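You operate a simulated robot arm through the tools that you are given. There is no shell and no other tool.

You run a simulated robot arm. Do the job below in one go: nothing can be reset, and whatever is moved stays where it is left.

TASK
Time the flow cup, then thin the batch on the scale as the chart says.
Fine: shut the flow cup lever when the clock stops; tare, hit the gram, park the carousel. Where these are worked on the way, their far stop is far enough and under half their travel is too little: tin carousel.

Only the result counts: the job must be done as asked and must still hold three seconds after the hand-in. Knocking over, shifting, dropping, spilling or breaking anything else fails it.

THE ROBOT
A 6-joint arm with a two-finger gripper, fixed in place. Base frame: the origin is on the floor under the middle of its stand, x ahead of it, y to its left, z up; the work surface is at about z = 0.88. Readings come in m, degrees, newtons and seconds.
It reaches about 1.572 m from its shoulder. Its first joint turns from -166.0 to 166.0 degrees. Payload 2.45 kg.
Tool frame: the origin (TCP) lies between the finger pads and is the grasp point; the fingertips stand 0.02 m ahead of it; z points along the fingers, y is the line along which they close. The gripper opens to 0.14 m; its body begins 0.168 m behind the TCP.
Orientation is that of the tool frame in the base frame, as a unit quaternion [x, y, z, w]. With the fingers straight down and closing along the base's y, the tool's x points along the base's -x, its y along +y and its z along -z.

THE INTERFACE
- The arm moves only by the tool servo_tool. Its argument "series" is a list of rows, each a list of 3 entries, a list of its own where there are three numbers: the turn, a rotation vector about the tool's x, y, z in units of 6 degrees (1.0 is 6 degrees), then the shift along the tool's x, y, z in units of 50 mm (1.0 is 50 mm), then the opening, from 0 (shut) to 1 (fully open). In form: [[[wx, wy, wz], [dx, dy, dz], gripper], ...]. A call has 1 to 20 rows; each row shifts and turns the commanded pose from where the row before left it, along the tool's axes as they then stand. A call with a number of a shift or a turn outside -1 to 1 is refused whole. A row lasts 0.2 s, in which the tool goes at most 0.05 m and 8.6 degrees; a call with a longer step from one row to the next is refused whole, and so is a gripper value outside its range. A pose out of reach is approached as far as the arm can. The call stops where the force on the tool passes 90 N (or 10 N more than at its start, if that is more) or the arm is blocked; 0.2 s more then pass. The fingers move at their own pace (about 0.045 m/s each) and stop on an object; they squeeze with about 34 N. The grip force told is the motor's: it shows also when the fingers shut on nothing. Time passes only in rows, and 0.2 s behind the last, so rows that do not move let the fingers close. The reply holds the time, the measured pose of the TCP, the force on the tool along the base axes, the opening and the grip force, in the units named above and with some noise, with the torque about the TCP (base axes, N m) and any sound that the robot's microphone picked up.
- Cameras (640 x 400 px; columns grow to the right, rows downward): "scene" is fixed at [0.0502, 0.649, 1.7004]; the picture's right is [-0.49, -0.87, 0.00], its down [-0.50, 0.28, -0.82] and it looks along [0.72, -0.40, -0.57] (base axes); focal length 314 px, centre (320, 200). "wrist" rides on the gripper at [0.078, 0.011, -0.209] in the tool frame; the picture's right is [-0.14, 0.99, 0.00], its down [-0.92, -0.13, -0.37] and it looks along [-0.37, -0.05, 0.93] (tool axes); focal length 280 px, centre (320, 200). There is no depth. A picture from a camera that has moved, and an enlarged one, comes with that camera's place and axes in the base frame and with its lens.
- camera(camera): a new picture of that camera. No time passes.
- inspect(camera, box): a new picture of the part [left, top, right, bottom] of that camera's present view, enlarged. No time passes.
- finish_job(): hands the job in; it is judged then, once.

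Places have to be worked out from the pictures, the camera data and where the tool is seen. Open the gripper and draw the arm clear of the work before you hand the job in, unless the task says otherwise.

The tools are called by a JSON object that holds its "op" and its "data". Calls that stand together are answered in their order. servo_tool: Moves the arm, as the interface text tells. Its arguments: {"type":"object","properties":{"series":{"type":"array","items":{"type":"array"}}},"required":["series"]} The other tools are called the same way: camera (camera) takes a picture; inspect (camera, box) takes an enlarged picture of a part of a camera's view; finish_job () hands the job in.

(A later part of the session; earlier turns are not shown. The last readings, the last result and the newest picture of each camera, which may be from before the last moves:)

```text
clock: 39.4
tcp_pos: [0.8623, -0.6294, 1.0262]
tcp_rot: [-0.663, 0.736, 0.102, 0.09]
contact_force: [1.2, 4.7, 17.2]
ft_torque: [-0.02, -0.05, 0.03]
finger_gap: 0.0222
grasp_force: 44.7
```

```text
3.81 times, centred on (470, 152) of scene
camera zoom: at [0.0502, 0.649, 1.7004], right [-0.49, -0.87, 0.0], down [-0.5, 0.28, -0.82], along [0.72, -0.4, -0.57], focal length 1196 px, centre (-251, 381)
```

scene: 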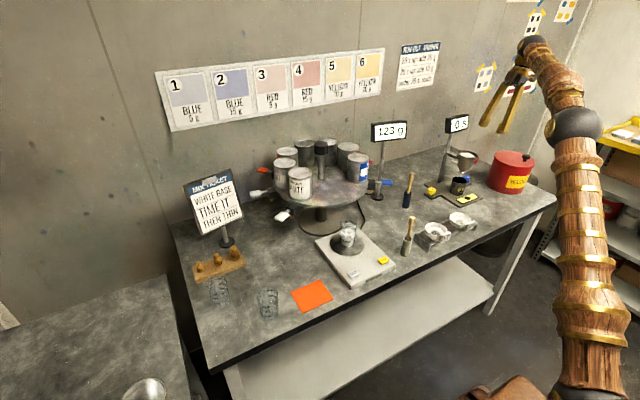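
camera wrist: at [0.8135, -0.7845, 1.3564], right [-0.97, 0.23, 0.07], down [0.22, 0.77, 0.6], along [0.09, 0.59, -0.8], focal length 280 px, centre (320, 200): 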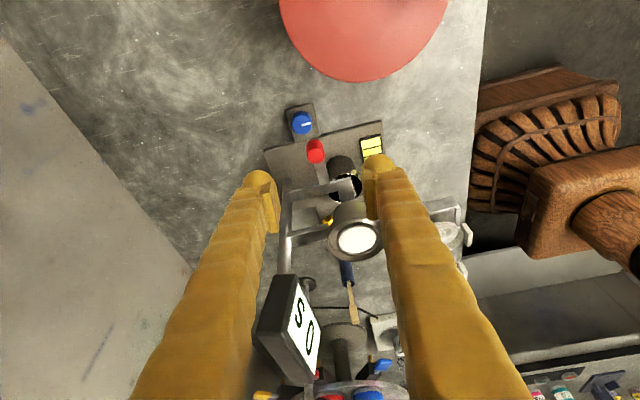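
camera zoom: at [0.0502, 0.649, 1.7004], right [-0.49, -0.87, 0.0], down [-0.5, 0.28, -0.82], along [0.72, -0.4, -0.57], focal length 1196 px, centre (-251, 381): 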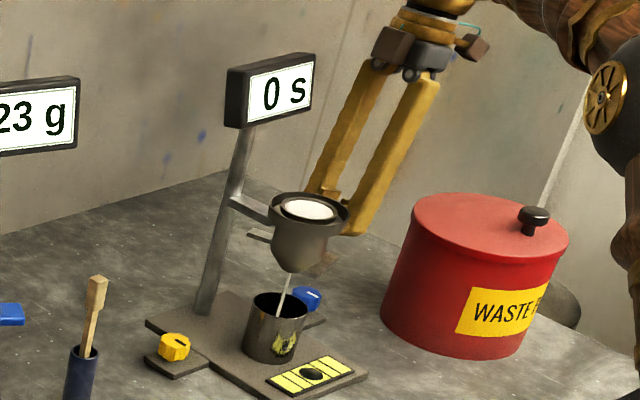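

The shutter swung and the stream is running. I'll open it a bit further along the arc and check the clock reading.

{"op": "servo_tool", "data": {"series": [[[0, 0, 0], [0.014, -0.2, -0.04], 0.0], [[0, 0, 0], [0.0, -0.2, -0.02], 0.0]]}}

{"op": "inspect", "data": {"camera": "scene", "box": [430, 100, 510, 205]}}

{"op": "inspect", "data": {"camera": "wrist", "box": [220, 100, 420, 280]}}

```text
clock: 40.0
tcp_pos: [0.8802, -0.6363, 1.0246]
tcp_rot: [-0.663, 0.736, 0.104, 0.089]
contact_force: [-3.7, -2.2, -7.0]
ft_torque: [0.04, 0.0, 0.3]
finger_gap: 0.0224
grasp_force: 44.8
```

```text
3.81 times, centred on (470, 152) of scene
camera zoom: at [0.0502, 0.649, 1.7004], right [-0.49, -0.87, 0.0], down [-0.5, 0.28, -0.82], along [0.72, -0.4, -0.57], focal length 1196 px, centre (-251, 381)
```

zoom: 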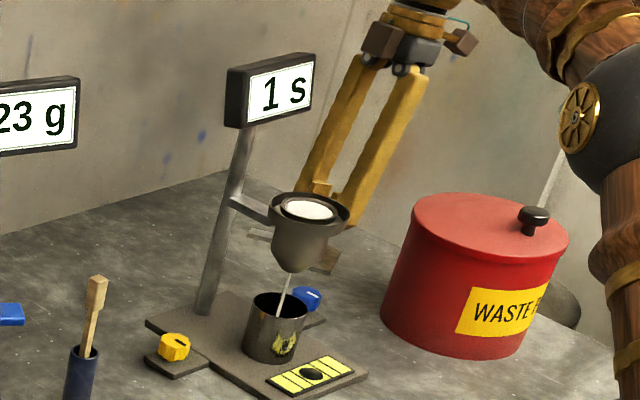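

```text
2.22 times, centred on (320, 190) of wrist
camera zoom: at [0.8614, -0.766, 1.2053], right [-0.97, 0.23, 0.07], down [0.23, 0.77, 0.6], along [0.09, 0.6, -0.8], focal length 623 px, centre (320, 222)
```

zoom: 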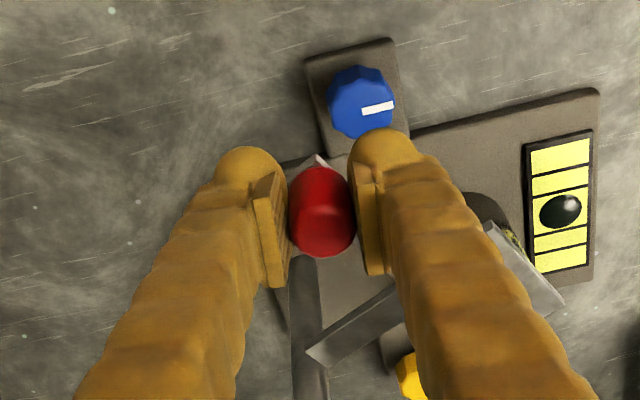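

Clock runs (1 s). I'll open further toward the stop so that the nozzle is entirely free.

{"op": "servo_tool", "data": {"series": [[[0, 0, 0], [0.014, -0.2, 0.01], 0.0], [[0, 0, 0], [0.0, -0.2, 0.01], 0.0]]}}

{"op": "inspect", "data": {"camera": "wrist", "box": [220, 100, 420, 280]}}

{"op": "inspect", "data": {"camera": "scene", "box": [430, 100, 510, 205]}}

```text
clock: 40.6
tcp_pos: [0.8873, -0.6374, 1.0254]
tcp_rot: [-0.661, 0.737, 0.11, 0.086]
contact_force: [-64.0, 24.9, 6.1]
ft_torque: [0.26, -0.37, -0.32]
finger_gap: 0.023
grasp_force: 46.1
stopped in row 2: the force on the tool passed its limit at 97 N (the readings are from after the stop); the commanded pose is now the measured one
```

```text
2.22 times, centred on (320, 190) of wrist
camera zoom: at [0.8719, -0.769, 1.2047], right [-0.97, 0.23, 0.09], down [0.24, 0.76, 0.6], along [0.07, 0.6, -0.8], focal length 623 px, centre (320, 222)
```

zoom: 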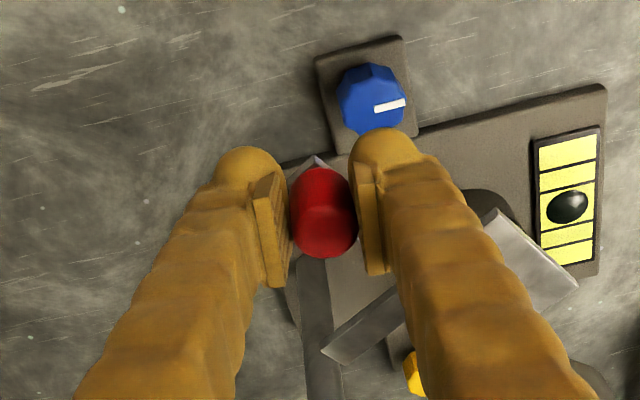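

```text
3.81 times, centred on (470, 152) of scene
camera zoom: at [0.0502, 0.649, 1.7004], right [-0.49, -0.87, 0.0], down [-0.5, 0.28, -0.82], along [0.72, -0.4, -0.57], focal length 1196 px, centre (-251, 381)
```

zoom: 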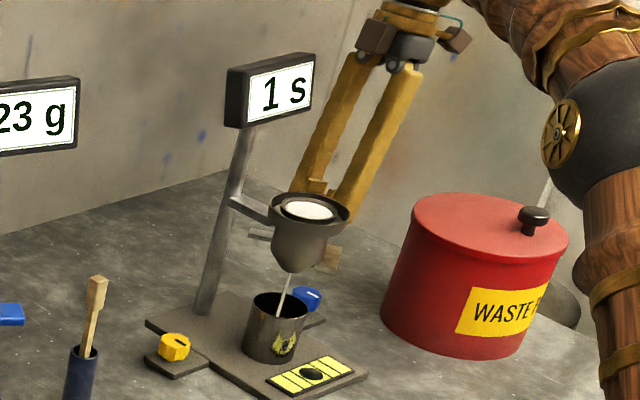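

That was the open stop. I'll back off 3 mm to relieve the force and hold while the cup runs out.

{"op": "servo_tool", "data": {"series": [[[0, 0, 0], [0, 0.06, 0], 0.0], [[0, 0, 0], [0, 0, 0], 0.0], [[0, 0, 0], [0, 0, 0], 0.0], [[0, 0, 0], [0, 0, 0], 0.0], [[0, 0, 0], [0, 0, 0], 0.0], [[0, 0, 0], [0, 0, 0], 0.0], [[0, 0, 0], [0, 0, 0], 0.0], [[0, 0, 0], [0, 0, 0], 0.0], [[0, 0, 0], [0, 0, 0], 0.0], [[0, 0, 0], [0, 0, 0], 0.0], [[0, 0, 0], [0, 0, 0], 0.0], [[0, 0, 0], [0, 0, 0], 0.0], [[0, 0, 0], [0, 0, 0], 0.0], [[0, 0, 0], [0, 0, 0], 0.0], [[0, 0, 0], [0, 0, 0], 0.0], [[0, 0, 0], [0, 0, 0], 0.0], [[0, 0, 0], [0, 0, 0], 0.0], [[0, 0, 0], [0, 0, 0], 0.0], [[0, 0, 0], [0, 0, 0], 0.0], [[0, 0, 0], [0, 0, 0], 0.0]]}}

{"op": "inspect", "data": {"camera": "scene", "box": [430, 100, 510, 205]}}

```text
clock: 44.8
tcp_pos: [0.8872, -0.6372, 1.0261]
tcp_rot: [-0.662, 0.736, 0.108, 0.088]
contact_force: [-79.0, 25.3, -1.2]
ft_torque: [-0.78, 2.16, 0.39]
finger_gap: 0.0231
grasp_force: 45.2
```

```text
3.81 times, centred on (470, 152) of scene
camera zoom: at [0.0502, 0.649, 1.7004], right [-0.49, -0.87, 0.0], down [-0.5, 0.28, -0.82], along [0.72, -0.4, -0.57], focal length 1196 px, centre (-251, 381)
```

zoom: 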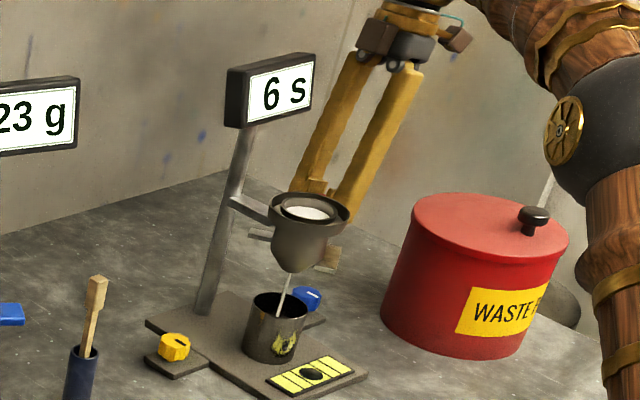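

The reaction is still −79 N, so I'll back off another ~8 mm along the arc, then keep holding.

{"op": "servo_tool", "data": {"series": [[[0, 0, 0], [-0.03, 0.1, 0], 0.0], [[0, 0, 0], [-0.03, 0.06, 0], 0.0], [[0, 0, 0], [0, 0, 0], 0.0], [[0, 0, 0], [0, 0, 0], 0.0]]}}

```text
clock: 45.8
tcp_pos: [0.879, -0.634, 1.0255]
tcp_rot: [-0.661, 0.738, 0.107, 0.088]
contact_force: [-4.3, -28.3, -7.1]
ft_torque: [-0.43, -0.05, 0.05]
finger_gap: 0.0227
grasp_force: 44.8
```

{"op": "servo_tool", "data": {"series": [[[0, 0, 0], [0.05, 0, -0.014], 0.0], [[0, 0, 0], [0, 0, 0], 0.0], [[0, 0, 0], [0, 0, 0], 0.0], [[0, 0, 0], [0, 0, 0], 0.0], [[0, 0, 0], [0, 0, 0], 0.0], [[0, 0, 0], [0, 0, 0], 0.0], [[0, 0, 0], [0, 0, 0], 0.0], [[0, 0, 0], [0, 0, 0], 0.0], [[0, 0, 0], [0, 0, 0], 0.0], [[0, 0, 0], [0, 0, 0], 0.0], [[0, 0, 0], [0, 0, 0], 0.0], [[0, 0, 0], [0, 0, 0], 0.0], [[0, 0, 0], [0, 0, 0], 0.0], [[0, 0, 0], [0, 0, 0], 0.0], [[0, 0, 0], [0, 0, 0], 0.0], [[0, 0, 0], [0, 0, 0], 0.0], [[0, 0, 0], [0, 0, 0], 0.0], [[0, 0, 0], [0, 0, 0], 0.0], [[0, 0, 0], [0, 0, 0], 0.0], [[0, 0, 0], [0, 0, 0], 0.0]]}}

{"op": "inspect", "data": {"camera": "scene", "box": [430, 100, 510, 205]}}

```text
clock: 50.0
tcp_pos: [0.879, -0.6359, 1.0273]
tcp_rot: [-0.662, 0.737, 0.108, 0.088]
contact_force: [2.7, 20.5, 0.5]
ft_torque: [0.25, -0.14, 0.01]
finger_gap: 0.0223
grasp_force: 45.1
```

```text
3.81 times, centred on (470, 152) of scene
camera zoom: at [0.0502, 0.649, 1.7004], right [-0.49, -0.87, 0.0], down [-0.5, 0.28, -0.82], along [0.72, -0.4, -0.57], focal length 1196 px, centre (-251, 381)
```

zoom: 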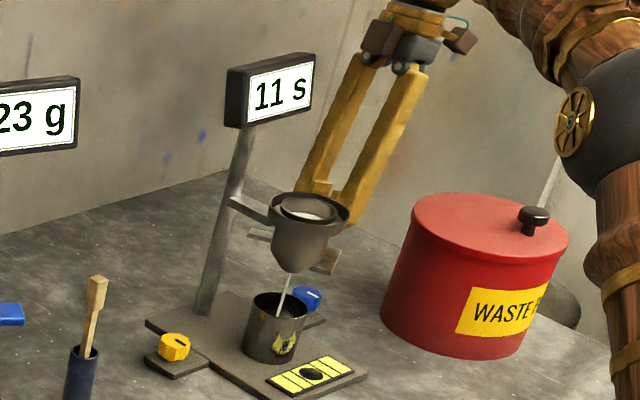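

Clock 11 s, stream steady, forces small. Keep holding.

{"op": "servo_tool", "data": {"series": [[[0, 0, 0], [0, 0, 0], 0.0], [[0, 0, 0], [0, 0, 0], 0.0], [[0, 0, 0], [0, 0, 0], 0.0], [[0, 0, 0], [0, 0, 0], 0.0], [[0, 0, 0], [0, 0, 0], 0.0], [[0, 0, 0], [0, 0, 0], 0.0], [[0, 0, 0], [0, 0, 0], 0.0], [[0, 0, 0], [0, 0, 0], 0.0], [[0, 0, 0], [0, 0, 0], 0.0], [[0, 0, 0], [0, 0, 0], 0.0], [[0, 0, 0], [0, 0, 0], 0.0], [[0, 0, 0], [0, 0, 0], 0.0], [[0, 0, 0], [0, 0, 0], 0.0], [[0, 0, 0], [0, 0, 0], 0.0], [[0, 0, 0], [0, 0, 0], 0.0], [[0, 0, 0], [0, 0, 0], 0.0], [[0, 0, 0], [0, 0, 0], 0.0], [[0, 0, 0], [0, 0, 0], 0.0], [[0, 0, 0], [0, 0, 0], 0.0], [[0, 0, 0], [0, 0, 0], 0.0]]}}

{"op": "servo_tool", "data": {"series": [[[0, 0, 0], [0, 0, 0], 0.0], [[0, 0, 0], [0, 0, 0], 0.0], [[0, 0, 0], [0, 0, 0], 0.0], [[0, 0, 0], [0, 0, 0], 0.0], [[0, 0, 0], [0, 0, 0], 0.0], [[0, 0, 0], [0, 0, 0], 0.0], [[0, 0, 0], [0, 0, 0], 0.0], [[0, 0, 0], [0, 0, 0], 0.0], [[0, 0, 0], [0, 0, 0], 0.0], [[0, 0, 0], [0, 0, 0], 0.0], [[0, 0, 0], [0, 0, 0], 0.0], [[0, 0, 0], [0, 0, 0], 0.0], [[0, 0, 0], [0, 0, 0], 0.0], [[0, 0, 0], [0, 0, 0], 0.0], [[0, 0, 0], [0, 0, 0], 0.0], [[0, 0, 0], [0, 0, 0], 0.0], [[0, 0, 0], [0, 0, 0], 0.0], [[0, 0, 0], [0, 0, 0], 0.0], [[0, 0, 0], [0, 0, 0], 0.0], [[0, 0, 0], [0, 0, 0], 0.0]]}}

{"op": "inspect", "data": {"camera": "scene", "box": [430, 100, 510, 205]}}

```text
clock: 54.2
tcp_pos: [0.8809, -0.6363, 1.0263]
tcp_rot: [-0.662, 0.737, 0.107, 0.088]
contact_force: [-0.4, -4.0, 5.7]
ft_torque: [-0.09, -0.1, 0.0]
finger_gap: 0.0224
grasp_force: 45.0
```

```text
clock: 58.4
tcp_pos: [0.8782, -0.6361, 1.0255]
tcp_rot: [-0.662, 0.737, 0.108, 0.088]
contact_force: [-0.7, -3.6, 3.7]
ft_torque: [0.01, -0.11, 0.03]
finger_gap: 0.0225
grasp_force: 44.7
```

```text
3.81 times, centred on (470, 152) of scene
camera zoom: at [0.0502, 0.649, 1.7004], right [-0.49, -0.87, 0.0], down [-0.5, 0.28, -0.82], along [0.72, -0.4, -0.57], focal length 1196 px, centre (-251, 381)
```

zoom: 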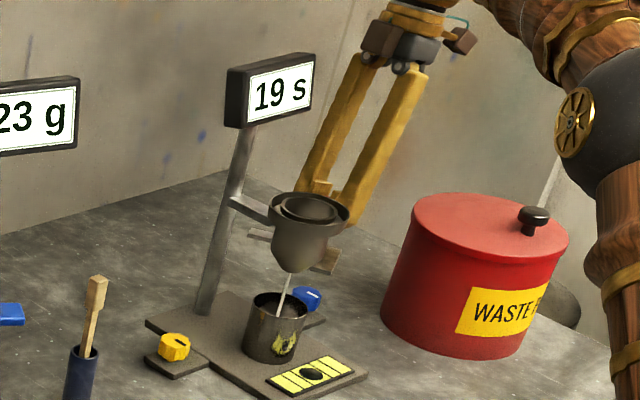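

19 s and the level is dropping. Keep holding and check more often.

{"op": "servo_tool", "data": {"series": [[[0, 0, 0], [0, 0, 0], 0.0], [[0, 0, 0], [0, 0, 0], 0.0], [[0, 0, 0], [0, 0, 0], 0.0], [[0, 0, 0], [0, 0, 0], 0.0], [[0, 0, 0], [0, 0, 0], 0.0], [[0, 0, 0], [0, 0, 0], 0.0], [[0, 0, 0], [0, 0, 0], 0.0], [[0, 0, 0], [0, 0, 0], 0.0], [[0, 0, 0], [0, 0, 0], 0.0], [[0, 0, 0], [0, 0, 0], 0.0], [[0, 0, 0], [0, 0, 0], 0.0], [[0, 0, 0], [0, 0, 0], 0.0], [[0, 0, 0], [0, 0, 0], 0.0], [[0, 0, 0], [0, 0, 0], 0.0], [[0, 0, 0], [0, 0, 0], 0.0], [[0, 0, 0], [0, 0, 0], 0.0], [[0, 0, 0], [0, 0, 0], 0.0], [[0, 0, 0], [0, 0, 0], 0.0], [[0, 0, 0], [0, 0, 0], 0.0], [[0, 0, 0], [0, 0, 0], 0.0]]}}

{"op": "inspect", "data": {"camera": "scene", "box": [430, 100, 510, 205]}}

```text
clock: 62.6
tcp_pos: [0.8803, -0.636, 1.0262]
tcp_rot: [-0.662, 0.736, 0.108, 0.088]
contact_force: [-0.2, 0.8, 0.2]
ft_torque: [0.04, -0.11, 0.02]
finger_gap: 0.0226
grasp_force: 45.3
```

```text
3.81 times, centred on (470, 152) of scene
camera zoom: at [0.0502, 0.649, 1.7004], right [-0.49, -0.87, 0.0], down [-0.5, 0.28, -0.82], along [0.72, -0.4, -0.57], focal length 1196 px, centre (-251, 381)
```

zoom: 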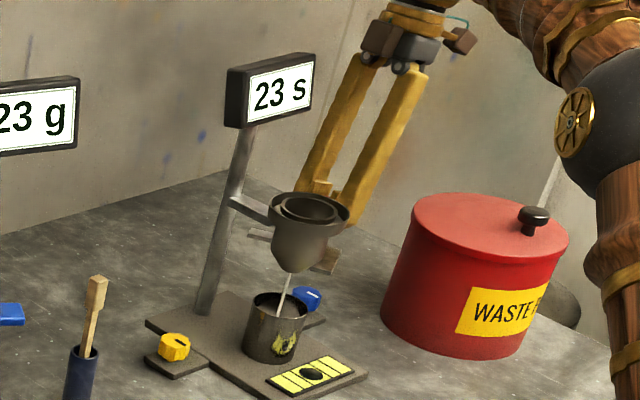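

Clock 23 s, still flowing. I'll wait 2 s at a time.

{"op": "servo_tool", "data": {"series": [[[0, 0, 0], [0, 0, 0], 0.0], [[0, 0, 0], [0, 0, 0], 0.0], [[0, 0, 0], [0, 0, 0], 0.0], [[0, 0, 0], [0, 0, 0], 0.0], [[0, 0, 0], [0, 0, 0], 0.0], [[0, 0, 0], [0, 0, 0], 0.0], [[0, 0, 0], [0, 0, 0], 0.0], [[0, 0, 0], [0, 0, 0], 0.0], [[0, 0, 0], [0, 0, 0], 0.0], [[0, 0, 0], [0, 0, 0], 0.0], [[0, 0, 0], [0, 0, 0], 0.0], [[0, 0, 0], [0, 0, 0], 0.0]]}}

{"op": "inspect", "data": {"camera": "scene", "box": [430, 100, 510, 205]}}

```text
clock: 65.2
tcp_pos: [0.8807, -0.6356, 1.0273]
tcp_rot: [-0.662, 0.737, 0.108, 0.088]
contact_force: [-0.8, 1.7, -0.2]
ft_torque: [-0.02, -0.06, 0.02]
finger_gap: 0.0224
grasp_force: 44.9
```

```text
3.81 times, centred on (470, 152) of scene
camera zoom: at [0.0502, 0.649, 1.7004], right [-0.49, -0.87, 0.0], down [-0.5, 0.28, -0.82], along [0.72, -0.4, -0.57], focal length 1196 px, centre (-251, 381)
```

zoom: 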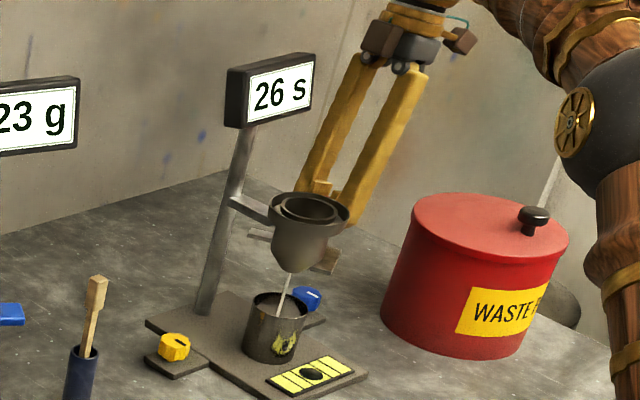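

26 s and still running; wait on.

{"op": "servo_tool", "data": {"series": [[[0, 0, 0], [0, 0, 0], 0.0], [[0, 0, 0], [0, 0, 0], 0.0], [[0, 0, 0], [0, 0, 0], 0.0], [[0, 0, 0], [0, 0, 0], 0.0], [[0, 0, 0], [0, 0, 0], 0.0], [[0, 0, 0], [0, 0, 0], 0.0], [[0, 0, 0], [0, 0, 0], 0.0], [[0, 0, 0], [0, 0, 0], 0.0], [[0, 0, 0], [0, 0, 0], 0.0]]}}

{"op": "inspect", "data": {"camera": "scene", "box": [430, 100, 510, 205]}}

```text
clock: 67.2
tcp_pos: [0.881, -0.6355, 1.0266]
tcp_rot: [-0.662, 0.737, 0.108, 0.088]
contact_force: [0.0, 0.6, -0.1]
ft_torque: [0.03, -0.08, 0.0]
finger_gap: 0.0224
grasp_force: 44.5
```

```text
3.81 times, centred on (470, 152) of scene
camera zoom: at [0.0502, 0.649, 1.7004], right [-0.49, -0.87, 0.0], down [-0.5, 0.28, -0.82], along [0.72, -0.4, -0.57], focal length 1196 px, centre (-251, 381)
```

zoom: 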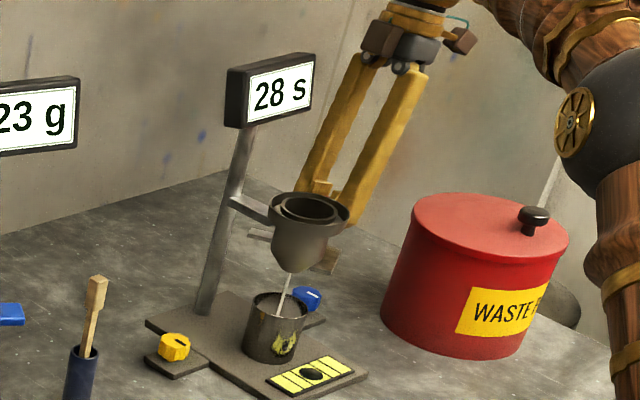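

28 s, stream still running; continue waiting.

{"op": "servo_tool", "data": {"series": [[[0, 0, 0], [0, 0, 0], 0.0], [[0, 0, 0], [0, 0, 0], 0.0], [[0, 0, 0], [0, 0, 0], 0.0], [[0, 0, 0], [0, 0, 0], 0.0], [[0, 0, 0], [0, 0, 0], 0.0], [[0, 0, 0], [0, 0, 0], 0.0], [[0, 0, 0], [0, 0, 0], 0.0], [[0, 0, 0], [0, 0, 0], 0.0], [[0, 0, 0], [0, 0, 0], 0.0]]}}

{"op": "inspect", "data": {"camera": "scene", "box": [430, 100, 510, 205]}}

```text
clock: 69.2
tcp_pos: [0.8793, -0.6361, 1.0264]
tcp_rot: [-0.662, 0.737, 0.108, 0.088]
contact_force: [-0.1, -0.7, 0.4]
ft_torque: [0.03, -0.08, 0.04]
finger_gap: 0.0223
grasp_force: 45.7
```

```text
3.81 times, centred on (470, 152) of scene
camera zoom: at [0.0502, 0.649, 1.7004], right [-0.49, -0.87, 0.0], down [-0.5, 0.28, -0.82], along [0.72, -0.4, -0.57], focal length 1196 px, centre (-251, 381)
```

zoom: 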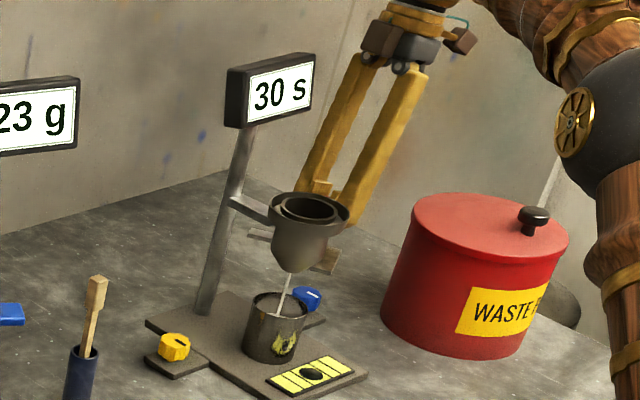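

30 s reached with the stream still running, so the answer will be 20 g. Continue until the clock stops.

{"op": "servo_tool", "data": {"series": [[[0, 0, 0], [0, 0, 0], 0.0], [[0, 0, 0], [0, 0, 0], 0.0], [[0, 0, 0], [0, 0, 0], 0.0], [[0, 0, 0], [0, 0, 0], 0.0], [[0, 0, 0], [0, 0, 0], 0.0], [[0, 0, 0], [0, 0, 0], 0.0], [[0, 0, 0], [0, 0, 0], 0.0], [[0, 0, 0], [0, 0, 0], 0.0], [[0, 0, 0], [0, 0, 0], 0.0]]}}

{"op": "inspect", "data": {"camera": "scene", "box": [430, 100, 510, 205]}}

```text
clock: 71.2
tcp_pos: [0.8801, -0.6349, 1.0263]
tcp_rot: [-0.662, 0.737, 0.108, 0.089]
contact_force: [0.1, -0.6, 0.3]
ft_torque: [0.01, -0.08, 0.02]
finger_gap: 0.0225
grasp_force: 44.6
```

```text
3.81 times, centred on (470, 152) of scene
camera zoom: at [0.0502, 0.649, 1.7004], right [-0.49, -0.87, 0.0], down [-0.5, 0.28, -0.82], along [0.72, -0.4, -0.57], focal length 1196 px, centre (-251, 381)
```

zoom: 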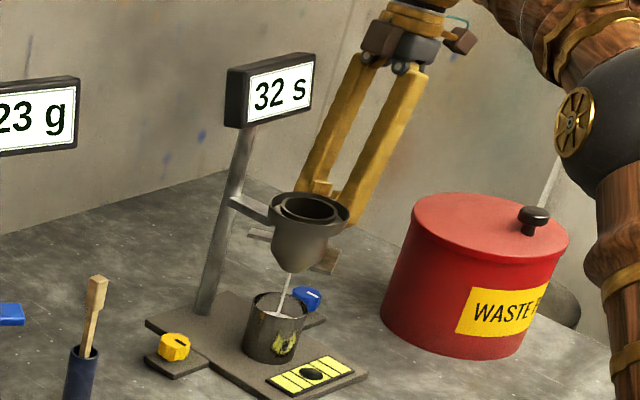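

{"op": "servo_tool", "data": {"series": [[[0, 0, 0], [0, 0, 0], 0.0], [[0, 0, 0], [0, 0, 0], 0.0], [[0, 0, 0], [0, 0, 0], 0.0], [[0, 0, 0], [0, 0, 0], 0.0], [[0, 0, 0], [0, 0, 0], 0.0], [[0, 0, 0], [0, 0, 0], 0.0], [[0, 0, 0], [0, 0, 0], 0.0], [[0, 0, 0], [0, 0, 0], 0.0], [[0, 0, 0], [0, 0, 0], 0.0]]}}

{"op": "inspect", "data": {"camera": "scene", "box": [430, 100, 510, 205]}}

```text
clock: 73.2
tcp_pos: [0.8798, -0.6359, 1.0258]
tcp_rot: [-0.662, 0.737, 0.108, 0.088]
contact_force: [-0.4, -0.8, 0.9]
ft_torque: [0.0, -0.07, 0.0]
finger_gap: 0.0222
grasp_force: 45.2
```

```text
3.81 times, centred on (470, 152) of scene
camera zoom: at [0.0502, 0.649, 1.7004], right [-0.49, -0.87, 0.0], down [-0.5, 0.28, -0.82], along [0.72, -0.4, -0.57], focal length 1196 px, centre (-251, 381)
```

zoom: 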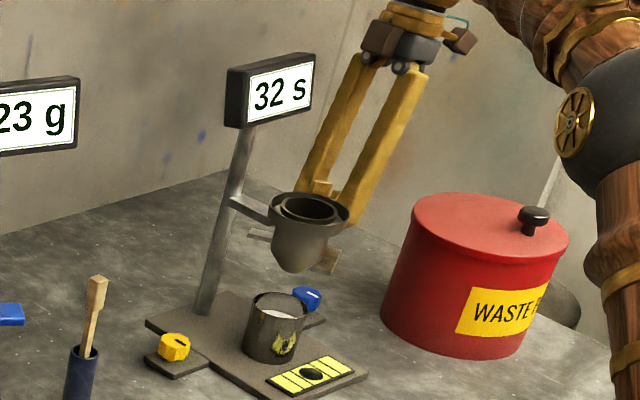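

The clock stopped at 32 s and the stream has ended → 20 g of thinner. Now swing the lever back to shut along the same arc.

{"op": "servo_tool", "data": {"series": [[[0, 0, 0], [-0.067, 0.228, 0.026], 0.0], [[0, 0, 0], [-0.067, 0.228, 0.026], 0.0], [[0, 0, 0], [-0.067, 0.228, 0.026], 0.0], [[0, 0, 0], [-0.067, 0.228, 0.026], 0.0]]}}

{"op": "inspect", "data": {"camera": "scene", "box": [430, 100, 510, 205]}}

{"op": "inspect", "data": {"camera": "wrist", "box": [220, 100, 420, 280]}}

```text
clock: 74.2
tcp_pos: [0.8385, -0.6142, 1.026]
tcp_rot: [-0.662, 0.737, 0.108, 0.089]
contact_force: [14.2, 17.6, -5.8]
ft_torque: [0.21, -0.18, -0.09]
finger_gap: 0.0226
grasp_force: 44.9
```

```text
3.81 times, centred on (470, 152) of scene
camera zoom: at [0.0502, 0.649, 1.7004], right [-0.49, -0.87, 0.0], down [-0.5, 0.28, -0.82], along [0.72, -0.4, -0.57], focal length 1196 px, centre (-251, 381)
```

zoom: 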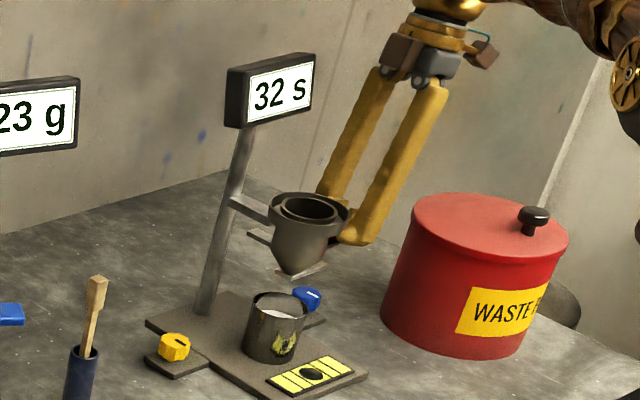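

```text
2.22 times, centred on (320, 190) of wrist
camera zoom: at [0.8223, -0.7462, 1.206], right [-0.97, 0.23, 0.08], down [0.23, 0.77, 0.6], along [0.08, 0.6, -0.8], focal length 623 px, centre (320, 222)
```

zoom: 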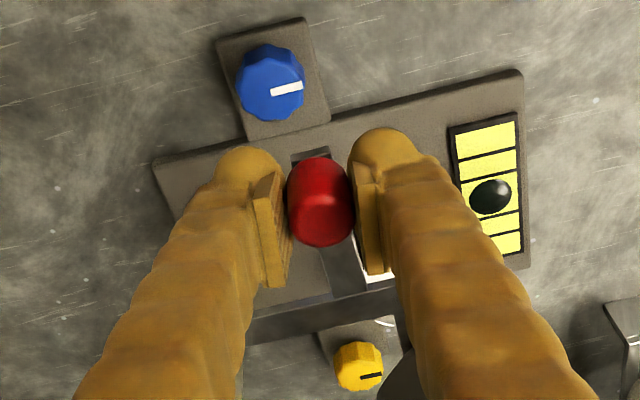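

Nearly shut; push ~6 mm more in −x to seat it against the closed stop.

{"op": "servo_tool", "data": {"series": [[[0, 0, 0], [0.02, 0.06, 0], 0.0], [[0, 0, 0], [0.02, 0.06, 0], 0.0], [[0, 0, 0], [0, 0, 0], 0.0]]}}

{"op": "inspect", "data": {"camera": "scene", "box": [430, 100, 510, 205]}}

{"op": "inspect", "data": {"camera": "wrist", "box": [220, 100, 420, 280]}}

```text
clock: 74.9
tcp_pos: [0.8367, -0.617, 1.0276]
tcp_rot: [-0.663, 0.736, 0.103, 0.091]
contact_force: [30.5, -16.2, -6.2]
ft_torque: [-0.55, -0.34, -0.47]
finger_gap: 0.0224
grasp_force: 44.9
stopped in row 3: the force on the tool passed its limit at 93 N (the readings are from after the stop); the commanded pose is now the measured one
```

```text
3.81 times, centred on (470, 152) of scene
camera zoom: at [0.0502, 0.649, 1.7004], right [-0.49, -0.87, 0.0], down [-0.5, 0.28, -0.82], along [0.72, -0.4, -0.57], focal length 1196 px, centre (-251, 381)
```

zoom: 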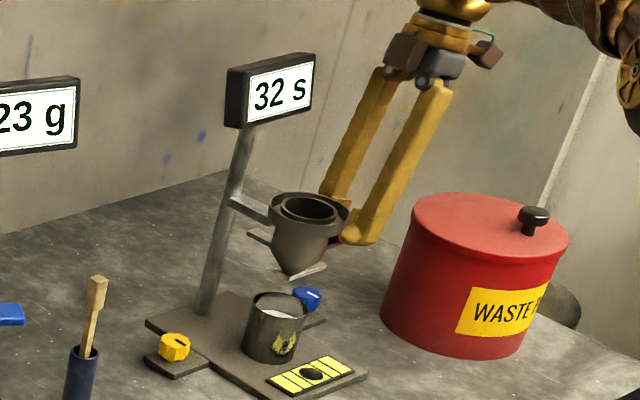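

```text
2.22 times, centred on (320, 190) of wrist
camera zoom: at [0.8186, -0.7478, 1.207], right [-0.97, 0.23, 0.07], down [0.23, 0.77, 0.6], along [0.09, 0.6, -0.8], focal length 623 px, centre (320, 222)
```

zoom: 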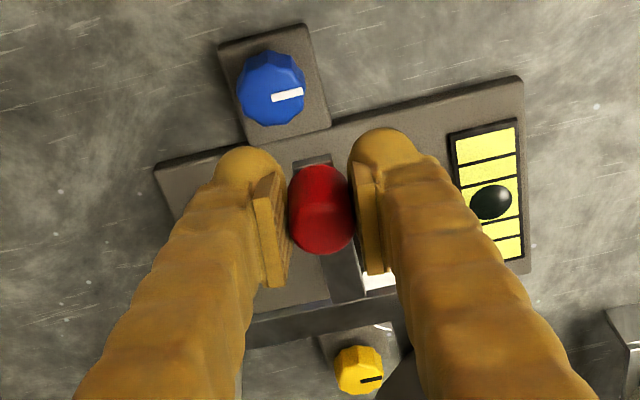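

The lever is back on its closed stop. Release and retract straight back along the tool axis.

{"op": "servo_tool", "data": {"series": [[[0, 0, 0], [0, 0, 0], 0.5], [[0, 0, 0], [0, 0, 0], 0.5], [[0, 0, 0], [0, 0, 0], 0.5], [[0, 0, 0], [0, 0, 0], 0.5], [[0, 0, 0], [0, 0, -0.4], 0.5], [[0, 0, 0], [0, 0, -0.7], 0.5], [[0, 0, 0], [0, 0, -0.9], 0.5], [[0, 0, 0], [0, 0, -0.9], 0.5], [[0, 0, 0], [0, 0, -0.6], 0.5]]}}

{"op": "inspect", "data": {"camera": "wrist", "box": [240, 90, 420, 270]}}

{"op": "inspect", "data": {"camera": "scene", "box": [430, 100, 510, 205]}}

```text
clock: 76.9
tcp_pos: [0.8353, -0.664, 1.1946]
tcp_rot: [-0.663, 0.736, 0.104, 0.09]
contact_force: [-0.7, 0.3, 0.6]
ft_torque: [-0.1, -0.01, -0.01]
finger_gap: 0.0702
grasp_force: 0.1
```

```text
2.22 times, centred on (330, 180) of wrist
camera zoom: at [0.8168, -0.7948, 1.3749], right [-0.97, 0.23, 0.07], down [0.23, 0.77, 0.6], along [0.08, 0.6, -0.8], focal length 623 px, centre (298, 244)
```

zoom: 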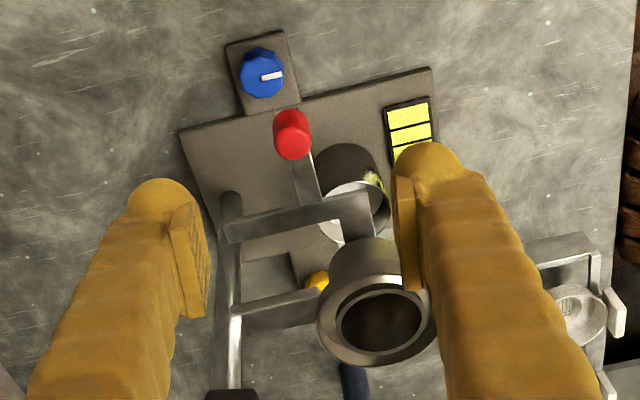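

```text
3.81 times, centred on (470, 152) of scene
camera zoom: at [0.0502, 0.649, 1.7004], right [-0.49, -0.87, 0.0], down [-0.5, 0.28, -0.82], along [0.72, -0.4, -0.57], focal length 1196 px, centre (-251, 381)
```

zoom: 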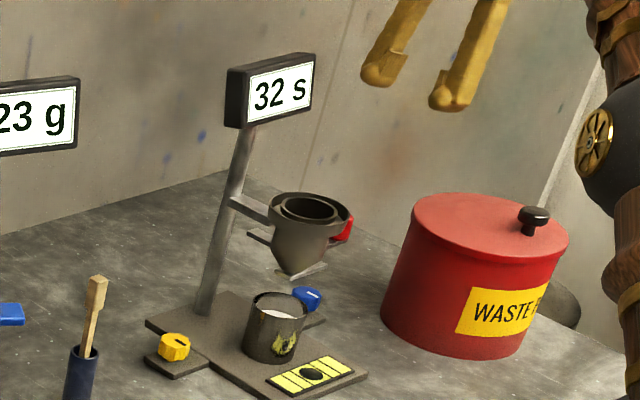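

The shutter looks exactly as it did before opening. Now withdraw toward the robot and return to the straight-down, yaw-0 orientation.

{"op": "servo_tool", "data": {"series": [[[0, 0, 0], [0, 0.8, -0.5], 0.5], [[0, 0, 0], [0, 0.8, -0.5], 0.5], [[0, 0, 0], [0, 0.8, -0.5], 0.5], [[0, 0, 0], [0, 0.9, -0.3], 0.5], [[0, 1, 0], [0, 0.9, 0], 1], [[0, 1, 0], [0, 0.9, 0], 1], [[0, 0.5, 0], [0, 0, 0], 1], [[0, 0, 1], [0, 0, 0], 1], [[0, 0, 1], [0, 0, 0], 1], [[0, 0, 1], [0, 0, 0], 1], [[0, 0, 1], [0, 0, 0], 1], [[0, 0, 1], [0, 0, 0], 1], [[0, 0, 1], [0, 0, 0], 1], [[0, 0, 1], [0, 0, 0], 1], [[0, 0, 1], [0, 0, 0], 1], [[0, 0, 1], [0, 0, 0], 1], [[0, 0, 1], [0, 0, 0], 1], [[0, 0, 1], [0, 0, 0], 1], [[0, 0, 1], [0, 0, 0], 1], [[0, 0, 1], [0, 0, 0], 1]]}}

{"op": "camera", "data": {"camera": "scene"}}

```text
clock: 81.1
tcp_pos: [0.582, -0.6633, 1.2927]
tcp_rot: [-0.053, 0.998, 0.009, -0.016]
contact_force: [0.3, -0.4, -0.4]
ft_torque: [0.01, 0.01, 0.03]
finger_gap: 0.1399
grasp_force: 0.0
```

```text
taken
```

scene: 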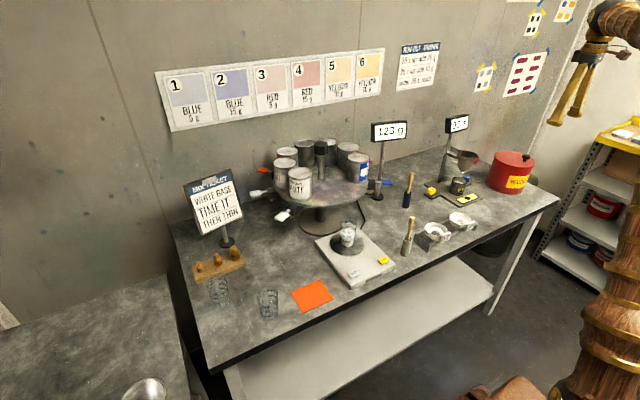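

The flow cup is done. Next, TARE on the scale: I estimate the yellow TARE button at about (0.61, 0.09, 0.925). Move over it with the fingers closing.

{"op": "servo_tool", "data": {"series": [[[0, 0, 1], [0, 0.6, 0], 0.6], [[0, 0, 0], [-0.03, 0.98, 0], 0.3], [[0, 0, 0], [-0.03, 0.98, 0], 0.0], [[0, 0, 0], [-0.03, 0.98, 0], 0.0], [[0, 0, 0], [-0.03, 0.98, 0], 0.0], [[0, 0, 0], [-0.03, 0.98, 0], 0.0], [[0, 0, 0], [-0.03, 0.98, 0], 0.0], [[0, 0, 0], [-0.03, 0.98, 0], 0.0], [[0, 0, 0], [-0.03, 0.98, 0], 0.0], [[0, 0, 0], [-0.03, 0.98, 0], 0.0], [[0, 0, 0], [-0.03, 0.98, 0], 0.0], [[0, 0, 0], [-0.03, 0.98, 0], 0.0], [[0, 0, 0], [-0.03, 0.98, 0], 0.0], [[0, 0, 0], [-0.03, 0.98, 0], 0.0], [[0, 0, 0], [-0.03, 0.9, 0], 0.0], [[0, 0, 0], [-0.03, 0.5, 0], 0.0]]}}

{"op": "camera", "data": {"camera": "wrist"}}

```text
clock: 84.5
tcp_pos: [0.5967, 0.0747, 1.3022]
tcp_rot: [-0.001, 1.0, 0.008, -0.016]
contact_force: [0.0, -0.9, 0.5]
ft_torque: [0.01, 0.02, 0.02]
finger_gap: 0.0
grasp_force: 29.3
```

```text
taken
camera wrist: at [0.5257, 0.0817, 1.5139], right [0.13, 0.99, 0.01], down [0.93, -0.13, 0.34], along [0.33, -0.03, -0.94], focal length 280 px, centre (320, 200)
```

wrist: 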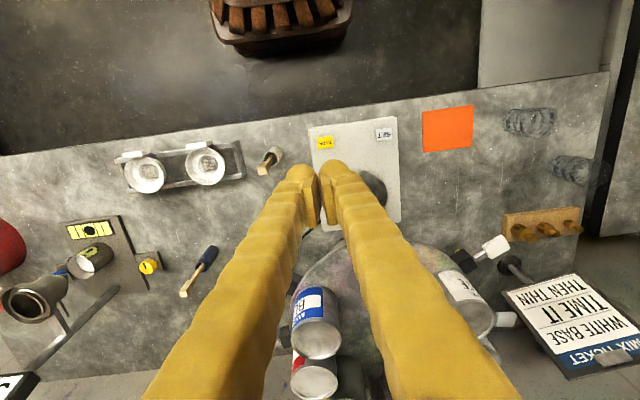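

The TARE button is at about (0.609, 0.090). Descend to just above it.

{"op": "servo_tool", "data": {"series": [[[0, 0, 0], [-0.072, 0.035, 0.95], 0.0], [[0, 0, 0], [-0.072, 0.035, 0.95], 0.0], [[0, 0, 0], [-0.072, 0.035, 0.95], 0.0], [[0, 0, 0], [-0.072, 0.035, 0.95], 0.0], [[0, 0, 0], [-0.072, 0.035, 0.95], 0.0], [[0, 0, 0], [-0.072, 0.035, 0.95], 0.0]]}}

{"op": "camera", "data": {"camera": "wrist"}}

{"op": "inspect", "data": {"camera": "scene", "box": [290, 170, 450, 290]}}

```text
clock: 85.9
tcp_pos: [0.6093, 0.0887, 1.0184]
tcp_rot: [-0.002, 1.0, 0.008, -0.016]
contact_force: [0.7, 0.0, 0.0]
ft_torque: [0.0, 0.01, -0.01]
finger_gap: 0.0
grasp_force: 29.9
```

```text
taken
camera wrist: at [0.5364, 0.0949, 1.2295], right [0.13, 0.99, 0.01], down [0.93, -0.13, 0.34], along [0.34, -0.03, -0.94], focal length 280 px, centre (320, 200)
```

wrist: 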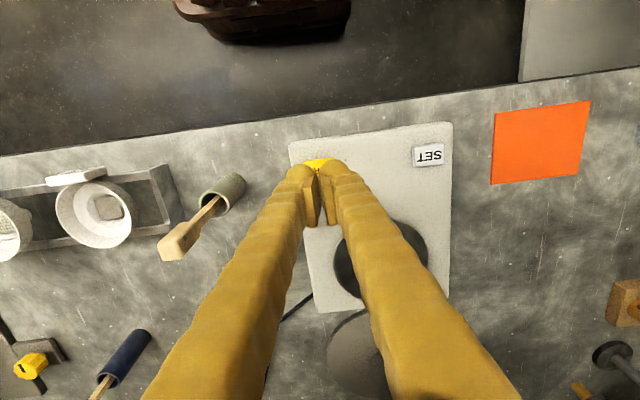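

```text
3.33 times, centred on (370, 230) of scene
camera zoom: at [0.0502, 0.649, 1.7004], right [-0.49, -0.87, 0.0], down [-0.5, 0.28, -0.82], along [0.72, -0.4, -0.57], focal length 1047 px, centre (153, 100)
```

zoom: 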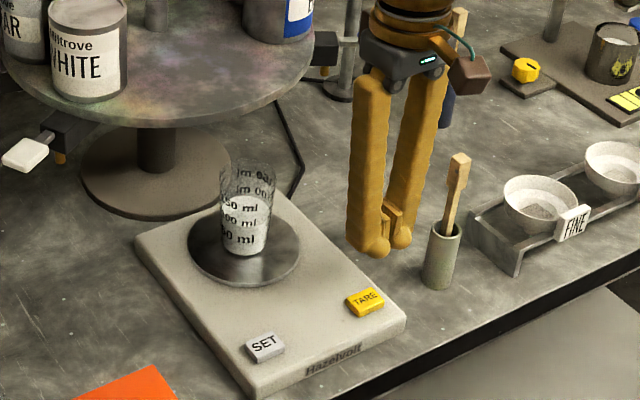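

Descend to near contact, then small steps onto TARE.

{"op": "servo_tool", "data": {"series": [[[0, 0, 0], [-0.03, 0, 0.6], 0.0], [[0, 0, 0], [-0.02, 0, 0.4], 0.0], [[0, 0, 0], [0, 0, 0.1], 0.0], [[0, 0, 0], [0, 0, 0.1], 0.0]]}}

{"op": "inspect", "data": {"camera": "scene", "box": [290, 170, 450, 290]}}

```text
clock: 86.9
tcp_pos: [0.6117, 0.09, 0.9575]
tcp_rot: [-0.003, 1.0, 0.008, -0.017]
contact_force: [0.5, 0.9, 0.0]
ft_torque: [0.0, -0.03, 0.03]
finger_gap: 0.0
grasp_force: 28.9
```

```text
3.33 times, centred on (370, 230) of scene
camera zoom: at [0.0502, 0.649, 1.7004], right [-0.49, -0.87, 0.0], down [-0.5, 0.28, -0.82], along [0.72, -0.4, -0.57], focal length 1047 px, centre (153, 100)
```

zoom: 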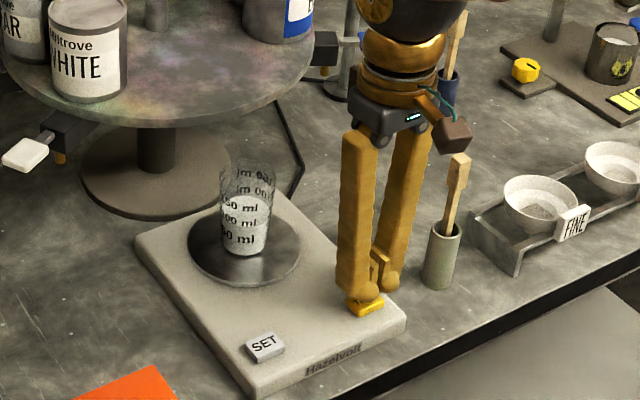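

The tips hover just above TARE. Press in small steps.

{"op": "servo_tool", "data": {"series": [[[0, 0, 0], [0, 0, 0.1], 0.0], [[0, 0, 0], [0, 0, 0.1], 0.0]]}}

{"op": "inspect", "data": {"camera": "scene", "box": [290, 110, 450, 290]}}

```text
clock: 87.5
tcp_pos: [0.6102, 0.0904, 0.9465]
tcp_rot: [-0.003, 1.0, 0.007, -0.017]
contact_force: [-0.7, 0.1, -1.1]
ft_torque: [0.0, 0.01, -0.04]
finger_gap: 0.0
grasp_force: 29.2
```

```text
2.22 times, centred on (370, 200) of scene
camera zoom: at [0.0502, 0.649, 1.7004], right [-0.49, -0.87, 0.0], down [-0.5, 0.28, -0.82], along [0.72, -0.4, -0.57], focal length 698 px, centre (209, 200)
```

zoom: 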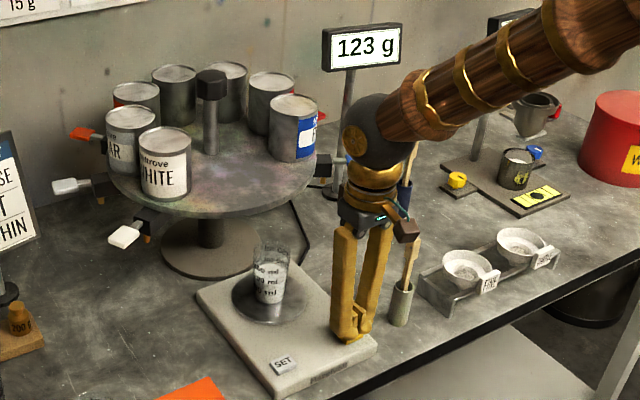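

{"op": "servo_tool", "data": {"series": [[[0, 0, 0], [0, 0, 0.08], 0.0], [[0, 0, 0], [0, 0, 0.08], 0.0]]}}

{"op": "inspect", "data": {"camera": "scene", "box": [290, 110, 450, 290]}}

```text
clock: 88.1
tcp_pos: [0.611, 0.0894, 0.9393]
tcp_rot: [-0.002, 1.0, 0.008, -0.016]
contact_force: [-0.1, 0.4, -0.6]
ft_torque: [-0.01, -0.01, 0.0]
finger_gap: 0.0
grasp_force: 29.2
```

```text
2.22 times, centred on (370, 200) of scene
camera zoom: at [0.0502, 0.649, 1.7004], right [-0.49, -0.87, 0.0], down [-0.5, 0.28, -0.82], along [0.72, -0.4, -0.57], focal length 698 px, centre (209, 200)
```

zoom: 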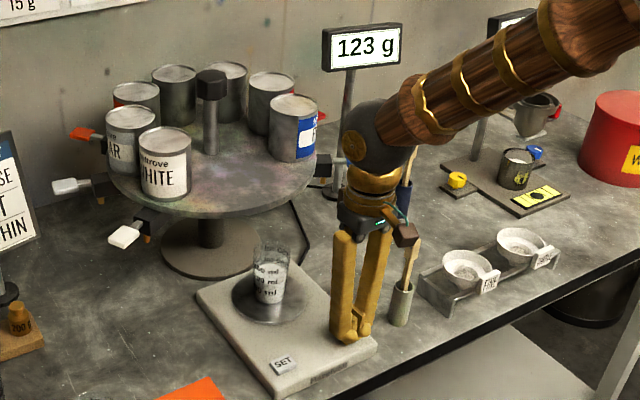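

No contact yet; keep pressing in 4 mm steps.

{"op": "servo_tool", "data": {"series": [[[0, 0, 0], [0, 0, 0.07], 0.0], [[0, 0, 0], [0, 0, 0.07], 0.0]]}}

{"op": "inspect", "data": {"camera": "scene", "box": [320, 110, 420, 290]}}

```text
clock: 88.7
tcp_pos: [0.6113, 0.0911, 0.9335]
tcp_rot: [-0.003, 1.0, 0.008, -0.016]
contact_force: [1.5, 0.6, 8.4]
ft_torque: [-0.02, -0.07, 0.03]
finger_gap: 0.0057
grasp_force: 29.7
heard: click
```

```text
2.22 times, centred on (370, 200) of scene
camera zoom: at [0.0502, 0.649, 1.7004], right [-0.49, -0.87, 0.0], down [-0.5, 0.28, -0.82], along [0.72, -0.4, -0.57], focal length 698 px, centre (209, 200)
```

zoom: 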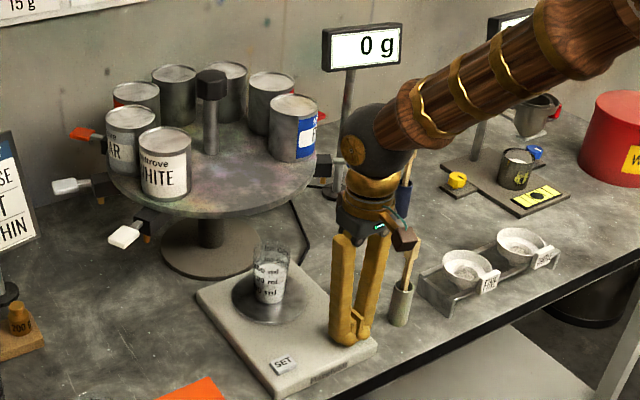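

Click heard and the scale reads 0 g. Lift clear and go above the carousel's centre knob with the fingers partly open.

{"op": "servo_tool", "data": {"series": [[[0, 0, 0], [0, 0, -0.4], 0.0], [[0, 0, 0], [0, 0, -0.9], 0.0], [[0, 0, 0], [0, 0, -1], 0.3], [[0, 0, 0], [0, 0, -1], 0.6], [[0, 0, 0], [0, 0, -1], 0.7], [[0, 0, 0], [0, 0, -1], 0.7], [[0, 0, 0], [0, 0, -1], 0.7], [[0, 0, 0], [0, 0, -1], 0.7], [[0, -0.3, 0], [-0.9, 0.15, 0], 0.7], [[0, 0, 0], [-0.9, 0.15, 0], 0.7], [[0, 0, 0], [-0.9, 0.15, 0], 0.7], [[0, 0, 0], [-0.9, 0.15, 0], 0.7], [[0, 0, 0], [-0.9, 0.15, 0], 0.7]]}}

{"op": "camera", "data": {"camera": "wrist"}}

{"op": "camera", "data": {"camera": "scene"}}

```text
clock: 91.5
tcp_pos: [0.8481, 0.123, 1.2998]
tcp_rot: [-0.001, 1.0, 0.008, 0.0]
contact_force: [-0.4, -0.3, 1.1]
ft_torque: [0.01, -0.1, 0.02]
finger_gap: 0.098
grasp_force: 0.0
```

```text
taken
camera wrist: at [0.7693, 0.1311, 1.5085], right [0.13, 0.99, 0.02], down [0.92, -0.13, 0.37], along [0.37, -0.03, -0.93], focal length 280 px, centre (320, 200)
```

wrist: 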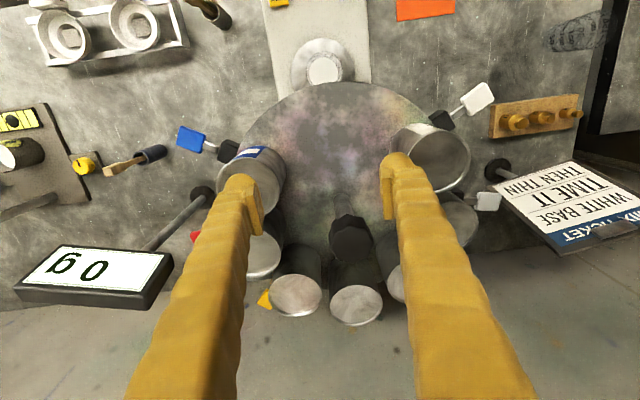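

```text
taken
```

scene: 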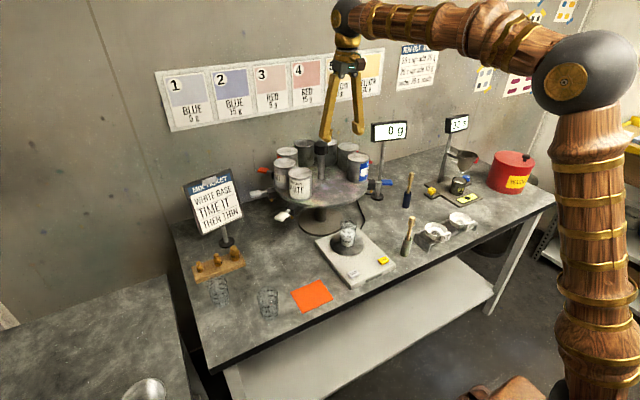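

The knob is at about (0.935, 0.150). Move over it and look before descending.

{"op": "servo_tool", "data": {"series": [[[0, 0, 0], [-0.87, 0.27, 0], 0.7], [[0, 0, 0], [-0.87, 0.27, 0], 0.7]]}}

{"op": "camera", "data": {"camera": "wrist"}}

{"op": "inspect", "data": {"camera": "scene", "box": [240, 100, 400, 230]}}

```text
clock: 92.1
tcp_pos: [0.9328, 0.1532, 1.2965]
tcp_rot: [-0.001, 1.0, 0.008, 0.0]
contact_force: [-0.3, -0.7, 1.5]
ft_torque: [0.02, -0.11, 0.01]
finger_gap: 0.0979
grasp_force: 0.0
```

```text
taken
camera wrist: at [0.8546, 0.1595, 1.5065], right [0.13, 0.99, 0.02], down [0.92, -0.13, 0.37], along [0.36, -0.03, -0.93], focal length 280 px, centre (320, 200)
```

wrist: 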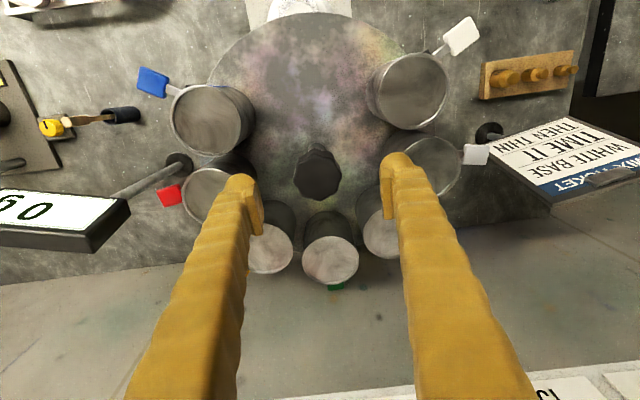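

```text
3.08 times, centred on (320, 165) of scene
camera zoom: at [0.0502, 0.649, 1.7004], right [-0.49, -0.87, 0.0], down [-0.5, 0.28, -0.82], along [0.72, -0.4, -0.57], focal length 966 px, centre (320, 308)
```

zoom: 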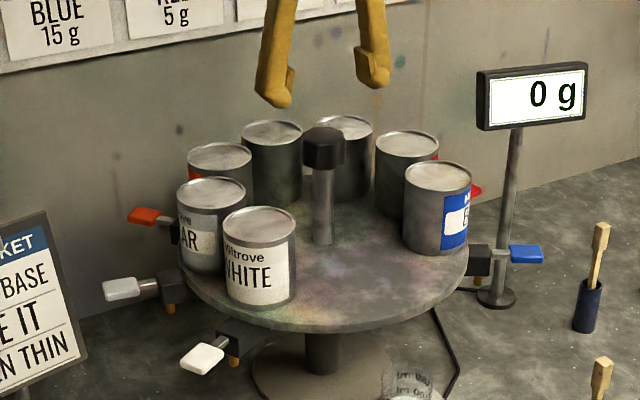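

{"op": "inspect", "data": {"camera": "wrist", "box": [270, 120, 370, 220]}}

```text
4.00 times, centred on (320, 170) of wrist
camera zoom: at [0.8546, 0.1595, 1.5065], right [0.13, 0.99, 0.02], down [0.92, -0.13, 0.37], along [0.36, -0.03, -0.93], focal length 1122 px, centre (320, 320)
```

zoom: 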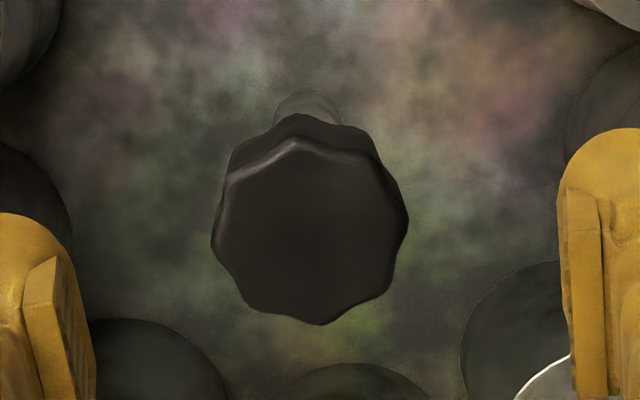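

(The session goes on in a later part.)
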